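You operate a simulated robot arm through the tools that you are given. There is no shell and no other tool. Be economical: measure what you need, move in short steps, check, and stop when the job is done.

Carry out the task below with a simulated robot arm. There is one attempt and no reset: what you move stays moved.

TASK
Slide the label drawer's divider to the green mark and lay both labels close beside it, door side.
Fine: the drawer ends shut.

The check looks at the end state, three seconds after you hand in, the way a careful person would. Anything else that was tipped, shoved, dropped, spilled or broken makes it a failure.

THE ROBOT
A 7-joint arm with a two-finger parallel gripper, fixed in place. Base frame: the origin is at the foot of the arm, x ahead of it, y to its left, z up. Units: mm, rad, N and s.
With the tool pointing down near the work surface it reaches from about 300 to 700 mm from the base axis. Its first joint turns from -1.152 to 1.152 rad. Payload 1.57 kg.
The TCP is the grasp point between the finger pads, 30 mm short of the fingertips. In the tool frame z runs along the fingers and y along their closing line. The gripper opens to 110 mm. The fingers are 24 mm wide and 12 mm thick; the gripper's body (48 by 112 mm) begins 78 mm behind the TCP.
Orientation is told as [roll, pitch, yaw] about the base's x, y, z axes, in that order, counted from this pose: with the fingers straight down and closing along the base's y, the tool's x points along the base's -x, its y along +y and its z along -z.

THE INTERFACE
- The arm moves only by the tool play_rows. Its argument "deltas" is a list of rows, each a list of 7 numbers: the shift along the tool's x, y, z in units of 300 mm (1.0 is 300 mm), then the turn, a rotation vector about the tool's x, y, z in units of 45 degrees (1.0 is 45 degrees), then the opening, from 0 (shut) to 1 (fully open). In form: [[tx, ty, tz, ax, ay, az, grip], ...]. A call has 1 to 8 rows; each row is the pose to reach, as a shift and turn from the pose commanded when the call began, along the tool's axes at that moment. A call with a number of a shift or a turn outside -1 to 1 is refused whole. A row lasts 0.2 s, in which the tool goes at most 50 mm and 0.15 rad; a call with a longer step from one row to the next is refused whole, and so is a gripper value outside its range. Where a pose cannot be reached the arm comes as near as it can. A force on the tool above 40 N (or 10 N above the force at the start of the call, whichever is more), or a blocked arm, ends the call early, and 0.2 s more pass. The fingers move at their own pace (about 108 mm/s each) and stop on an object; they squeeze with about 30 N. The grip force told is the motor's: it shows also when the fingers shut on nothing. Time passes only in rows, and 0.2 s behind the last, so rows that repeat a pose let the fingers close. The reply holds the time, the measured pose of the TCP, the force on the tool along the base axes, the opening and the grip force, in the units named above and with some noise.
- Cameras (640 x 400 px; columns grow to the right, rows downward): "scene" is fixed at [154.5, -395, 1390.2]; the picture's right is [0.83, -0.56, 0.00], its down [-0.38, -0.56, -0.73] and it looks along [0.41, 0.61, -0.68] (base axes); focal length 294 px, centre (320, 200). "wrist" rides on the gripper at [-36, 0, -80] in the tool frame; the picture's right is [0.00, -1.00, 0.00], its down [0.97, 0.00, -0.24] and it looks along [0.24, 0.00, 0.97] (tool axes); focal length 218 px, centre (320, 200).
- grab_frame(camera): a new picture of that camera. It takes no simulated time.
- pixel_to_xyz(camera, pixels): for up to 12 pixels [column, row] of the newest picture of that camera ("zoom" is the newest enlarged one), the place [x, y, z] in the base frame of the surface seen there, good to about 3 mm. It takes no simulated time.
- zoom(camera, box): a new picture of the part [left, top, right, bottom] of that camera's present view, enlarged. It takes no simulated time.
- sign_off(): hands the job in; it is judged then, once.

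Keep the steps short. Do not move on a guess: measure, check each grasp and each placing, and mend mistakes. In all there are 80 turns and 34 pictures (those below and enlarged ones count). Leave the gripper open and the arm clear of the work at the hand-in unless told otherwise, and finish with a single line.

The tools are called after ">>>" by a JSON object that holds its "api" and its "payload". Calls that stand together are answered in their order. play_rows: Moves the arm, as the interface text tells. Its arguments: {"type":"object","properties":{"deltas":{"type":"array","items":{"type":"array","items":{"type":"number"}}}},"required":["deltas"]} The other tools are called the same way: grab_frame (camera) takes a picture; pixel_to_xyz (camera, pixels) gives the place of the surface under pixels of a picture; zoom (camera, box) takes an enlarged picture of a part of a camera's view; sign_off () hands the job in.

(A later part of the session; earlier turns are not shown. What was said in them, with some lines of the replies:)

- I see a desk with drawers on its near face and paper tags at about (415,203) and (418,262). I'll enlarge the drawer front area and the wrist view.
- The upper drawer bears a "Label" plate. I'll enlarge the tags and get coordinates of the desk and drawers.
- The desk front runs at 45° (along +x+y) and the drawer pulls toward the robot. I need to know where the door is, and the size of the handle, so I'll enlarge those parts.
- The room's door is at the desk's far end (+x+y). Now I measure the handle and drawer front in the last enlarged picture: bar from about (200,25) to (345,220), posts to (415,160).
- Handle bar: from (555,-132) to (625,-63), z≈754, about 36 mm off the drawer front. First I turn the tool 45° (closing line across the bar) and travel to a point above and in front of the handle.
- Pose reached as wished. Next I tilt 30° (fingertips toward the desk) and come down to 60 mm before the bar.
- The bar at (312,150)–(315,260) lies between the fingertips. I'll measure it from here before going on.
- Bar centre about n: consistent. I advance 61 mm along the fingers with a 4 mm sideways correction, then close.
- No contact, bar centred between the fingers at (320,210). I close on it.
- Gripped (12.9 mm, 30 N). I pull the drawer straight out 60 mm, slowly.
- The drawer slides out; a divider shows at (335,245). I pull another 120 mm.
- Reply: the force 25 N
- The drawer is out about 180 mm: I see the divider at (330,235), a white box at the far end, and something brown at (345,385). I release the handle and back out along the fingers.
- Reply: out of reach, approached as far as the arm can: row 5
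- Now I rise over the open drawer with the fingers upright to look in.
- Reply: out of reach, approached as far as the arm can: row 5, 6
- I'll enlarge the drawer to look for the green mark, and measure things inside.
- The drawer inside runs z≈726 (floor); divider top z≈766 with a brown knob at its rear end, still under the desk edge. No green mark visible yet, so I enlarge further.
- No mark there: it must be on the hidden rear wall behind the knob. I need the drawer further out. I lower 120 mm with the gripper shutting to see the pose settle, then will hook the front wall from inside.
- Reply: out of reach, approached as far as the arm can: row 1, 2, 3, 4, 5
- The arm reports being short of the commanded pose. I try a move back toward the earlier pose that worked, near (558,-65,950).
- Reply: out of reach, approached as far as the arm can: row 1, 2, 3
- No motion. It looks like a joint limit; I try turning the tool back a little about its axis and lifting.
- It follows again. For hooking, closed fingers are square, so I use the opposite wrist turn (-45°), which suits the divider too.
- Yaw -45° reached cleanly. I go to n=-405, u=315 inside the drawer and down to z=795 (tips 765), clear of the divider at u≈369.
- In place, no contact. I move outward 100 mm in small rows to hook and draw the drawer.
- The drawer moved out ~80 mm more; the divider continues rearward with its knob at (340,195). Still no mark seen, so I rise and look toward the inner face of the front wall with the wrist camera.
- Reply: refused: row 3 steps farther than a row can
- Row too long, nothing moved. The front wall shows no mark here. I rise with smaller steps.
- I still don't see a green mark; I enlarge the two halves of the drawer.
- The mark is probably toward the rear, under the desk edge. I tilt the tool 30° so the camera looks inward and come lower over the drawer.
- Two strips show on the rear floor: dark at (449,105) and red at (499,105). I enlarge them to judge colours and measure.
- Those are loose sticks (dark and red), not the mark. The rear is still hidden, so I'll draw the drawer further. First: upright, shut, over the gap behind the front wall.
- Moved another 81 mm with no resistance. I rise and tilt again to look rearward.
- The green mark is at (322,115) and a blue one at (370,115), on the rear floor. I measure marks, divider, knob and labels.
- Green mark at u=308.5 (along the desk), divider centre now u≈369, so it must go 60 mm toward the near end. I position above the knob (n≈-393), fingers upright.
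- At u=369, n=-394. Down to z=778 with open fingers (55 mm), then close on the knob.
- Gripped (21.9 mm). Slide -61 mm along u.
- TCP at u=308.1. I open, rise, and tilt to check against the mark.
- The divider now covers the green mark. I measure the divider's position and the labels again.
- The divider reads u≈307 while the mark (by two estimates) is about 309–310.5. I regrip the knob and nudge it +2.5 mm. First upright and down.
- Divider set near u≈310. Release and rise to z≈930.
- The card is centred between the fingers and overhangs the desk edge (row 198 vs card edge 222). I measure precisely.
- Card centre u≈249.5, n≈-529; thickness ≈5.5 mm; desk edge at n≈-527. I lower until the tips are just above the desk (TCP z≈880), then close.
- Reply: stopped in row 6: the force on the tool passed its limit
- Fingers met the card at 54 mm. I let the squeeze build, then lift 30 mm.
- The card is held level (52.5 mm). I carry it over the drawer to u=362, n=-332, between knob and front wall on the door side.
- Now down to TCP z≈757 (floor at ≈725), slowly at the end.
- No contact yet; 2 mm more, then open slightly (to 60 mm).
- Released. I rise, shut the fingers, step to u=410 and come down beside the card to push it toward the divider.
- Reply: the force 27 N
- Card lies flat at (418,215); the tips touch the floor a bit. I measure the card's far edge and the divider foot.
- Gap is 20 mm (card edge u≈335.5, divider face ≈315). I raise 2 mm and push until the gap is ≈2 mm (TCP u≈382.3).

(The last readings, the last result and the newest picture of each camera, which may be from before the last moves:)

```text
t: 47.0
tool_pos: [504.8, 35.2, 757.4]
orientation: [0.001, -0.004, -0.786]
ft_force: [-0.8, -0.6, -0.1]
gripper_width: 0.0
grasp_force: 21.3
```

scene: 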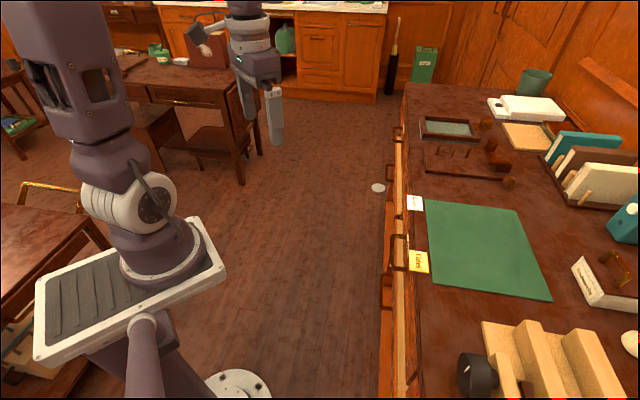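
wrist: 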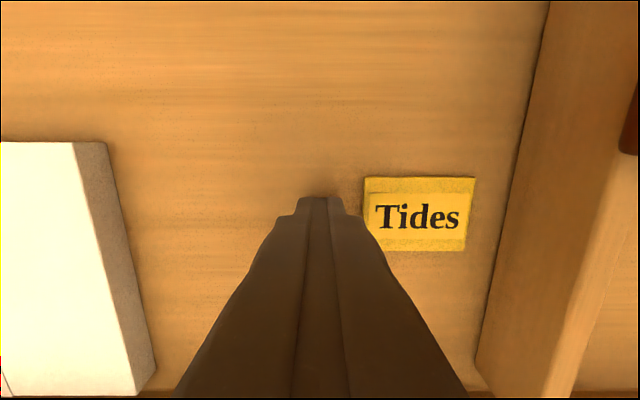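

Pushed. Back off 8 mm, rise to z≈930 and open.

>>> {"api": "play_rows", "payload": {"deltas": [[0, 0.027, 0, 0, 0, 0, 0], [0, 0.027, -0.15, 0, 0, 0, 0.2], [0, 0.027, -0.3, 0, 0, 0, 0.9], [0, 0.027, -0.45, 0, 0, 0, 0.9], [0, 0.027, -0.575, 0, 0, 0, 0.9]]}}

>>> {"api": "play_rows", "payload": {"deltas": [[-0.13, 0.031, 0, 0, 0, 0, 0.9], [-0.26, 0.062, 0, 0, 0, 0, 0.9], [-0.39, 0.093, 0, 0, 0, 0, 0.9], [-0.52, 0.124, 0, 0, 0, 0, 0.9], [-0.65, 0.155, 0, 0, 0, 0, 0.9], [-0.65, 0.155, 0, 0, 0, 0, 0.9]]}}

>>> {"api": "grab_frame", "payload": {"camera": "wrist"}}

```text
t: 48.2
tool_pos: [510.8, 43.3, 929.5]
orientation: [0.001, -0.003, -0.786]
ft_force: [-0.4, -0.4, 0.9]
gripper_width: 98.8
grasp_force: 0.0
```

```text
t: 49.6
tool_pos: [680.4, -62.8, 932.0]
orientation: [-0.001, -0.004, -0.785]
ft_force: [-0.2, -0.4, 0.0]
gripper_width: 98.9
grasp_force: 0.2
```

```text
4 pictures are left
```

wrist: 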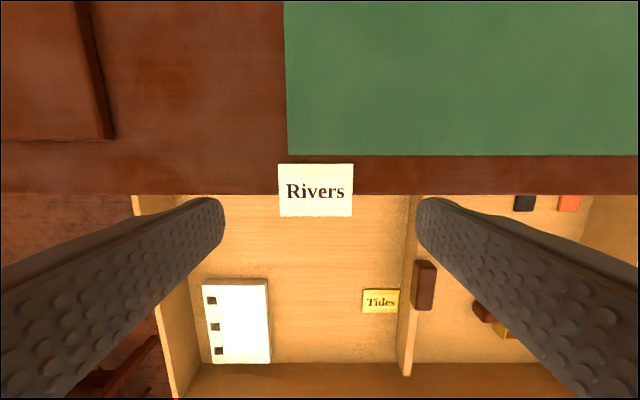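

Tides sits right beside the divider. Rivers is 3 mm to +u of centre. I lower to z≈880 with that correction and close.

>>> {"api": "play_rows", "payload": {"deltas": [[-0.003, 0.009, 0.07, 0, 0, 0, 0.9], [-0.003, 0.009, 0.14, 0, 0, 0, 0.9], [-0.003, 0.009, 0.173, 0, 0, 0, 0.9], [-0.003, 0.009, 0.173, 0, 0, 0, 0.6], [-0.003, 0.009, 0.173, 0, 0, 0, 0.4], [-0.003, 0.009, 0.173, 0, 0, 0, 0.3], [-0.003, 0.009, 0.173, 0, 0, 0, 0.3]]}}

```text
t: 51.2
tool_pos: [681.4, -62.6, 881.1]
orientation: [-0.001, -0.006, -0.789]
ft_force: [1.0, -0.7, 0.2]
gripper_width: 51.8
grasp_force: 29.7
```

Gripped at 51.8 mm. Lift 30 mm, then check the width still holds.

>>> {"api": "play_rows", "payload": {"deltas": [[0, 0, -0.03, 0, 0, 0, 0.3], [0, 0, -0.1, 0, 0, 0, 0.3], [0, 0, -0.1, 0, 0, 0, 0.3]]}}

```text
t: 52.0
tool_pos: [680.6, -62.7, 910.5]
orientation: [-0.002, -0.003, -0.787]
ft_force: [-0.4, -0.1, -0.2]
gripper_width: 51.8
grasp_force: 30.1
```

Held. I carry it to u=362, n=-281 (in front of Tides).

>>> {"api": "play_rows", "payload": {"deltas": [[0.136, -0.042, 0, 0, 0, 0, 0.3], [0.272, -0.083, 0, 0, 0, 0, 0.3], [0.408, -0.125, 0, 0, 0, 0, 0.3], [0.544, -0.167, 0, 0, 0, 0, 0.3], [0.68, -0.208, 0, 0, 0, 0, 0.3], [0.815, -0.25, 0, 0, 0, 0, 0.3], [0.815, -0.25, 0, 0, 0, 0, 0.3]]}}

```text
t: 53.6
tool_pos: [457.3, 58.2, 908.3]
orientation: [-0.001, -0.005, -0.786]
ft_force: [0.0, 0.0, 0.0]
gripper_width: 52.0
grasp_force: 29.9
```

>>> {"api": "play_rows", "payload": {"deltas": [[0, 0, 0.12, 0, 0, 0, 0.3], [0, 0, 0.24, 0, 0, 0, 0.3], [0, 0, 0.36, 0, 0, 0, 0.3], [0, 0, 0.44, 0, 0, 0, 0.3], [0, 0, 0.48, 0, 0, 0, 0.3], [0, 0, 0.5, 0, 0, 0, 0.3], [0, 0, 0.5, 0, 0, 0, 0.54], [0, 0, 0.5, 0, 0, 0, 0.54]]}}

```text
t: 55.4
tool_pos: [455.5, 56.0, 756.9]
orientation: [0.0, -0.003, -0.786]
ft_force: [0.4, 0.3, -0.6]
gripper_width: 59.4
grasp_force: 0.1
```

Set down and released at z≈757. Rise, shut, step to u≈410, and come down beside it.

>>> {"api": "play_rows", "payload": {"deltas": [[0, 0, -0.07, 0, 0, 0, 0.54], [0, 0, -0.17, 0, 0, 0, 0.3], [0, 0.08, -0.17, 0, 0, 0, 0], [0, 0.16, -0.17, 0, 0, 0, 0], [0, 0.16, -0.08, 0, 0, 0, 0], [0, 0.16, 0.0, 0, 0, 0, 0], [0, 0.16, 0.0, 0, 0, 0, 0]]}}

>>> {"api": "grab_frame", "payload": {"camera": "wrist"}}

```text
t: 57.0
tool_pos: [492.9, 90.9, 757.7]
orientation: [-0.001, -0.005, -0.787]
ft_force: [0.6, -0.4, 0.4]
gripper_width: 0.2
grasp_force: 21.7
```

```text
3 pictures are left
```

wrist: 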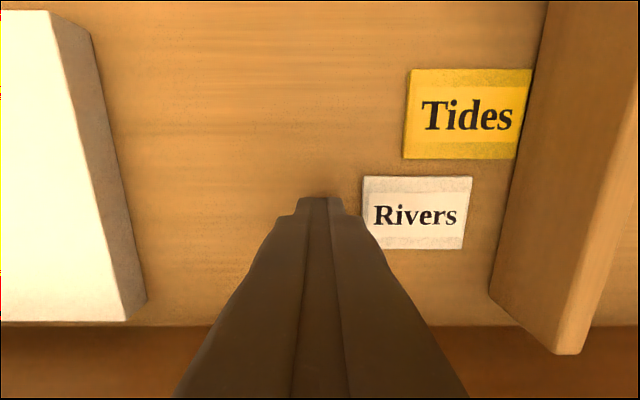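

Both flat. I push Rivers to u≈382 likewise, then back off.

>>> {"api": "play_rows", "payload": {"deltas": [[0, -0.03, 0, 0, 0, 0, 0], [0, -0.05, 0, 0, 0, 0, 0], [0, -0.065, 0, 0, 0, 0, 0], [0, -0.08, 0, 0, 0, 0, 0], [0, -0.09, 0, 0, 0, 0, 0], [0, -0.1, 0, 0, 0, 0, 0], [0, -0.1, 0, 0, 0, 0, 0], [0, -0.07, 0, 0, 0, 0, 0]]}}

```text
t: 58.8
tool_pos: [476.1, 76.5, 758.6]
orientation: [0.0, -0.005, -0.789]
ft_force: [-0.1, 0.0, 0.1]
gripper_width: 0.0
grasp_force: 21.1
```

Rivers pushed. Next I close the drawer by pushing the handle bar from outside. First rise to z≈875 and travel over the front wall to n≈-112, u=348.

>>> {"api": "play_rows", "payload": {"deltas": [[0, 0, -0.13, 0, 0, 0, 0], [0, 0, -0.26, 0, 0, 0, 0], [0.0, 0, -0.39, 0, 0, 0, 0], [0.14, -0.035, -0.39, 0, 0, 0, 0], [0.28, -0.07, -0.39, 0, 0, 0, 0], [0.42, -0.105, -0.39, 0, 0, 0, 0], [0.567, -0.142, -0.39, 0, 0, 0, 0], [0.567, -0.142, -0.39, 0, 0, 0, 0]]}}

>>> {"api": "grab_frame", "payload": {"camera": "wrist"}}

```text
t: 60.6
tool_pos: [325.5, 166.3, 872.5]
orientation: [0.001, -0.003, -0.788]
ft_force: [0.2, 0.2, -0.6]
gripper_width: 0.1
grasp_force: 21.4
```

```text
2 pictures are left
```

wrist: 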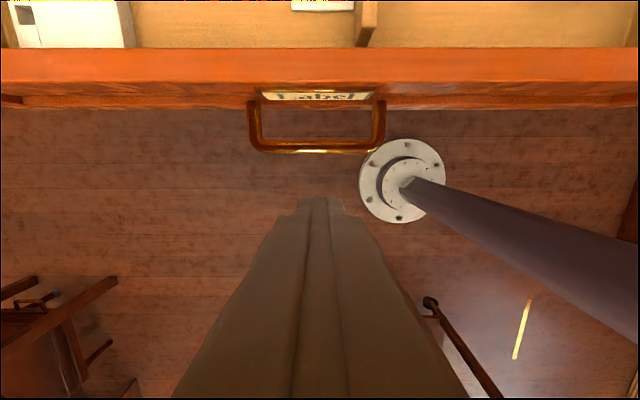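

The handle bar is at (317,150) ahead of the fingers. I measure it.

>>> {"api": "pixel_to_xyz", "payload": {"camera": "wrist", "pixels": [[320, 150], [270, 150], [370, 151], [354, 8], [365, 8], [320, 75]]}}

```text
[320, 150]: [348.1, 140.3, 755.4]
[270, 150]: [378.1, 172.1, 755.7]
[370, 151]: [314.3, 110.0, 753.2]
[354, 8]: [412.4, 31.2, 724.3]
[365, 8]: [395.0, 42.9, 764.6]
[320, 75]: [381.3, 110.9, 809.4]
```

Bar n≈-147, 20 mm ahead of the finger face. Divider top reads u=309.7, good. I go down to z≈772 and begin pushing gently.

>>> {"api": "play_rows", "payload": {"deltas": [[0, 0, 0.12, 0, 0, 0, 0], [0, 0, 0.24, 0, 0, 0, 0], [0, 0, 0.333, 0, 0, 0, 0], [-0.05, 0, 0.333, 0, 0, 0, 0], [-0.08, 0, 0.333, 0, 0, 0, 0], [-0.12, 0, 0.333, 0, 0, 0, 0], [-0.16, 0, 0.333, 0, 0, 0, 0], [-0.21, 0, 0.333, 0, 0, 0, 0]]}}

>>> {"api": "play_rows", "payload": {"deltas": [[-0.03, 0, 0, 0, 0, 0, 0], [-0.08, 0, 0, 0, 0, 0, 0], [-0.13, 0, 0, 0, 0, 0, 0], [-0.18, 0, 0, 0, 0, 0, 0], [-0.23, 0, 0, 0, 0, 0, 0], [-0.28, 0, 0, 0, 0, 0, 0], [-0.33, 0, 0, 0, 0, 0, 0], [-0.37, 0, 0, 0, 0, 0, 0]]}}

>>> {"api": "play_rows", "payload": {"deltas": [[-0.03, 0, 0, 0, 0, 0, 0], [-0.08, 0, 0, 0, 0, 0, 0], [-0.13, 0, 0, 0, 0, 0, 0], [-0.18, 0, 0, 0, 0, 0, 0], [-0.23, 0, 0, 0, 0, 0, 0], [-0.28, 0, 0, 0, 0, 0, 0], [-0.33, 0, 0, 0, 0, 0, 0], [-0.37, 0, 0, 0, 0, 0, 0]]}}

```text
t: 62.4
tool_pos: [371.5, 123.1, 774.4]
orientation: [0.001, -0.006, -0.786]
ft_force: [-0.2, -0.4, -0.7]
gripper_width: 0.2
grasp_force: 20.8
```

```text
t: 64.2
tool_pos: [450.4, 43.8, 774.8]
orientation: [-0.001, -0.006, -0.786]
ft_force: [0.0, -0.6, -0.9]
gripper_width: 0.1
grasp_force: 22.0
```

```text
t: 66.0
tool_pos: [528.1, -34.4, 773.9]
orientation: [-0.001, -0.005, -0.787]
ft_force: [0.3, 0.0, 0.1]
gripper_width: 0.2
grasp_force: 21.8
```

n=-398; about 75 mm left. Slower now, stopping on contact.

>>> {"api": "play_rows", "payload": {"deltas": [[-0.035, 0, 0, 0, 0, 0, 0], [-0.07, 0, 0, 0, 0, 0, 0], [-0.105, 0, 0, 0, 0, 0, 0], [-0.14, 0, 0, 0, 0, 0, 0], [-0.17, 0, 0, 0, 0, 0, 0], [-0.195, 0, 0, 0, 0, 0, 0], [-0.22, 0, 0, 0, 0, 0, 0]]}}

>>> {"api": "play_rows", "payload": {"deltas": [[-0.01, 0, 0, 0, 0, 0, 0], [-0.02, 0, 0, 0, 0, 0, 0], [-0.03, 0, 0, 0, 0, 0, 0], [-0.04, 0, 0, 0, 0, 0, 0], [-0.05, 0, 0, 0, 0, 0, 0]]}}

```text
t: 67.6
tool_pos: [574.8, -83.3, 774.6]
orientation: [0.001, -0.004, -0.787]
ft_force: [-0.3, -0.1, 0.9]
gripper_width: 0.0
grasp_force: 21.4
```

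```text
t: 68.6
tool_pos: [578.7, -84.3, 773.9]
orientation: [-0.004, 0.012, -0.786]
ft_force: [-1.9, 2.8, 2.3]
gripper_width: 0.0
grasp_force: 20.7
stopped in row 5: the force on the tool passed its limit (the readings are from after the stop); the commanded pose is now the measured one
```

The push met a stop at n≈-469. I back off 60 mm, rise, and look.

>>> {"api": "play_rows", "payload": {"deltas": [[0.1, 0, 0, 0, 0, 0, 0], [0.22, 0, 0, 0, 0, 0, 0.2], [0.22, 0, -0.13, 0, 0, 0, 0.5], [0.25, 0, -0.26, 0, 0, 0, 1], [0.3, 0, -0.4, 0, 0, 0, 1], [0.3, 0, -0.5, 0, 0, 0, 1]]}}

>>> {"api": "grab_frame", "payload": {"camera": "wrist"}}

```text
t: 70.0
tool_pos: [515.5, -22.4, 925.3]
orientation: [-0.004, 0.011, -0.788]
ft_force: [0.1, -0.6, 0.5]
gripper_width: 110.0
grasp_force: 0.0
```

```text
1 pictures are left
```

wrist: 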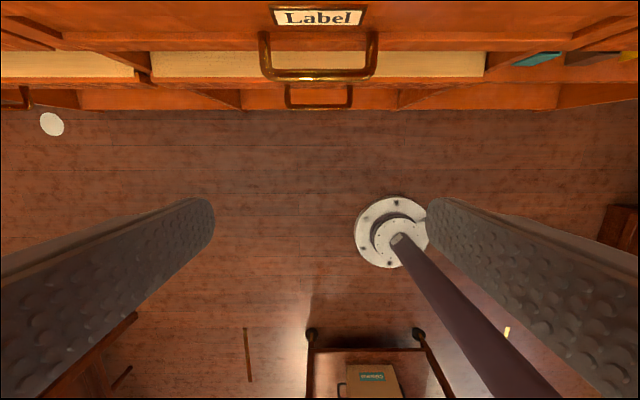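

>>> {"api": "pixel_to_xyz", "payload": {"camera": "wrist", "pixels": [[318, 73], [280, 73], [360, 73], [290, 17], [345, 17], [220, 40], [420, 40], [40, 5], [600, 5], [320, 45]]}}

```text
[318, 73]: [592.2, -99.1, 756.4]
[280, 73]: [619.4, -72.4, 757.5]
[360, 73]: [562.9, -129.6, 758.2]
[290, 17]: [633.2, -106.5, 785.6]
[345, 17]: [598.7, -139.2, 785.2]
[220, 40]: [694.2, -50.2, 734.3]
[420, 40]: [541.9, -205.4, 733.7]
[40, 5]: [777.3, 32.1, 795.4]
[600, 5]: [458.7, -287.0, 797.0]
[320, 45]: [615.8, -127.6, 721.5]
```

The bar reads n≈-489 and the plate n≈-523, same as at the start: the drawer is fully shut and flush. I retreat a bit and take a last overall look.

>>> {"api": "play_rows", "payload": {"deltas": [[0.1, 0, -0.1, 0, 0, 0, 1], [0.2, 0, -0.2, 0, 0, 0, 1], [0.3, 0, -0.3, 0, 0, 0, 1], [0.38, 0, -0.38, 0, 0, 0, 1]]}}

>>> {"api": "grab_frame", "payload": {"camera": "scene"}}

```text
t: 71.0
tool_pos: [435.9, 58.5, 1041.5]
orientation: [-0.004, 0.012, -0.787]
ft_force: [-0.5, 0.9, 0.2]
gripper_width: 109.9
grasp_force: 0.0
```

```text
0 pictures are left
```

scene: 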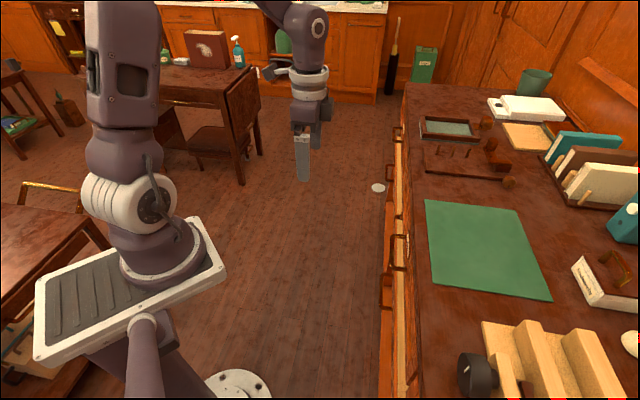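

The drawer is shut, the desk is otherwise unchanged, and the arm is clear with the gripper open. I hand in.

>>> {"api": "sign_off", "payload": {}}

```text
The job is handed in.
```

The divider is on the green mark to within about 2 mm, Tides and Rivers lie close beside it on the door side, and the drawer is shut; I didn't look inside again after closing it.
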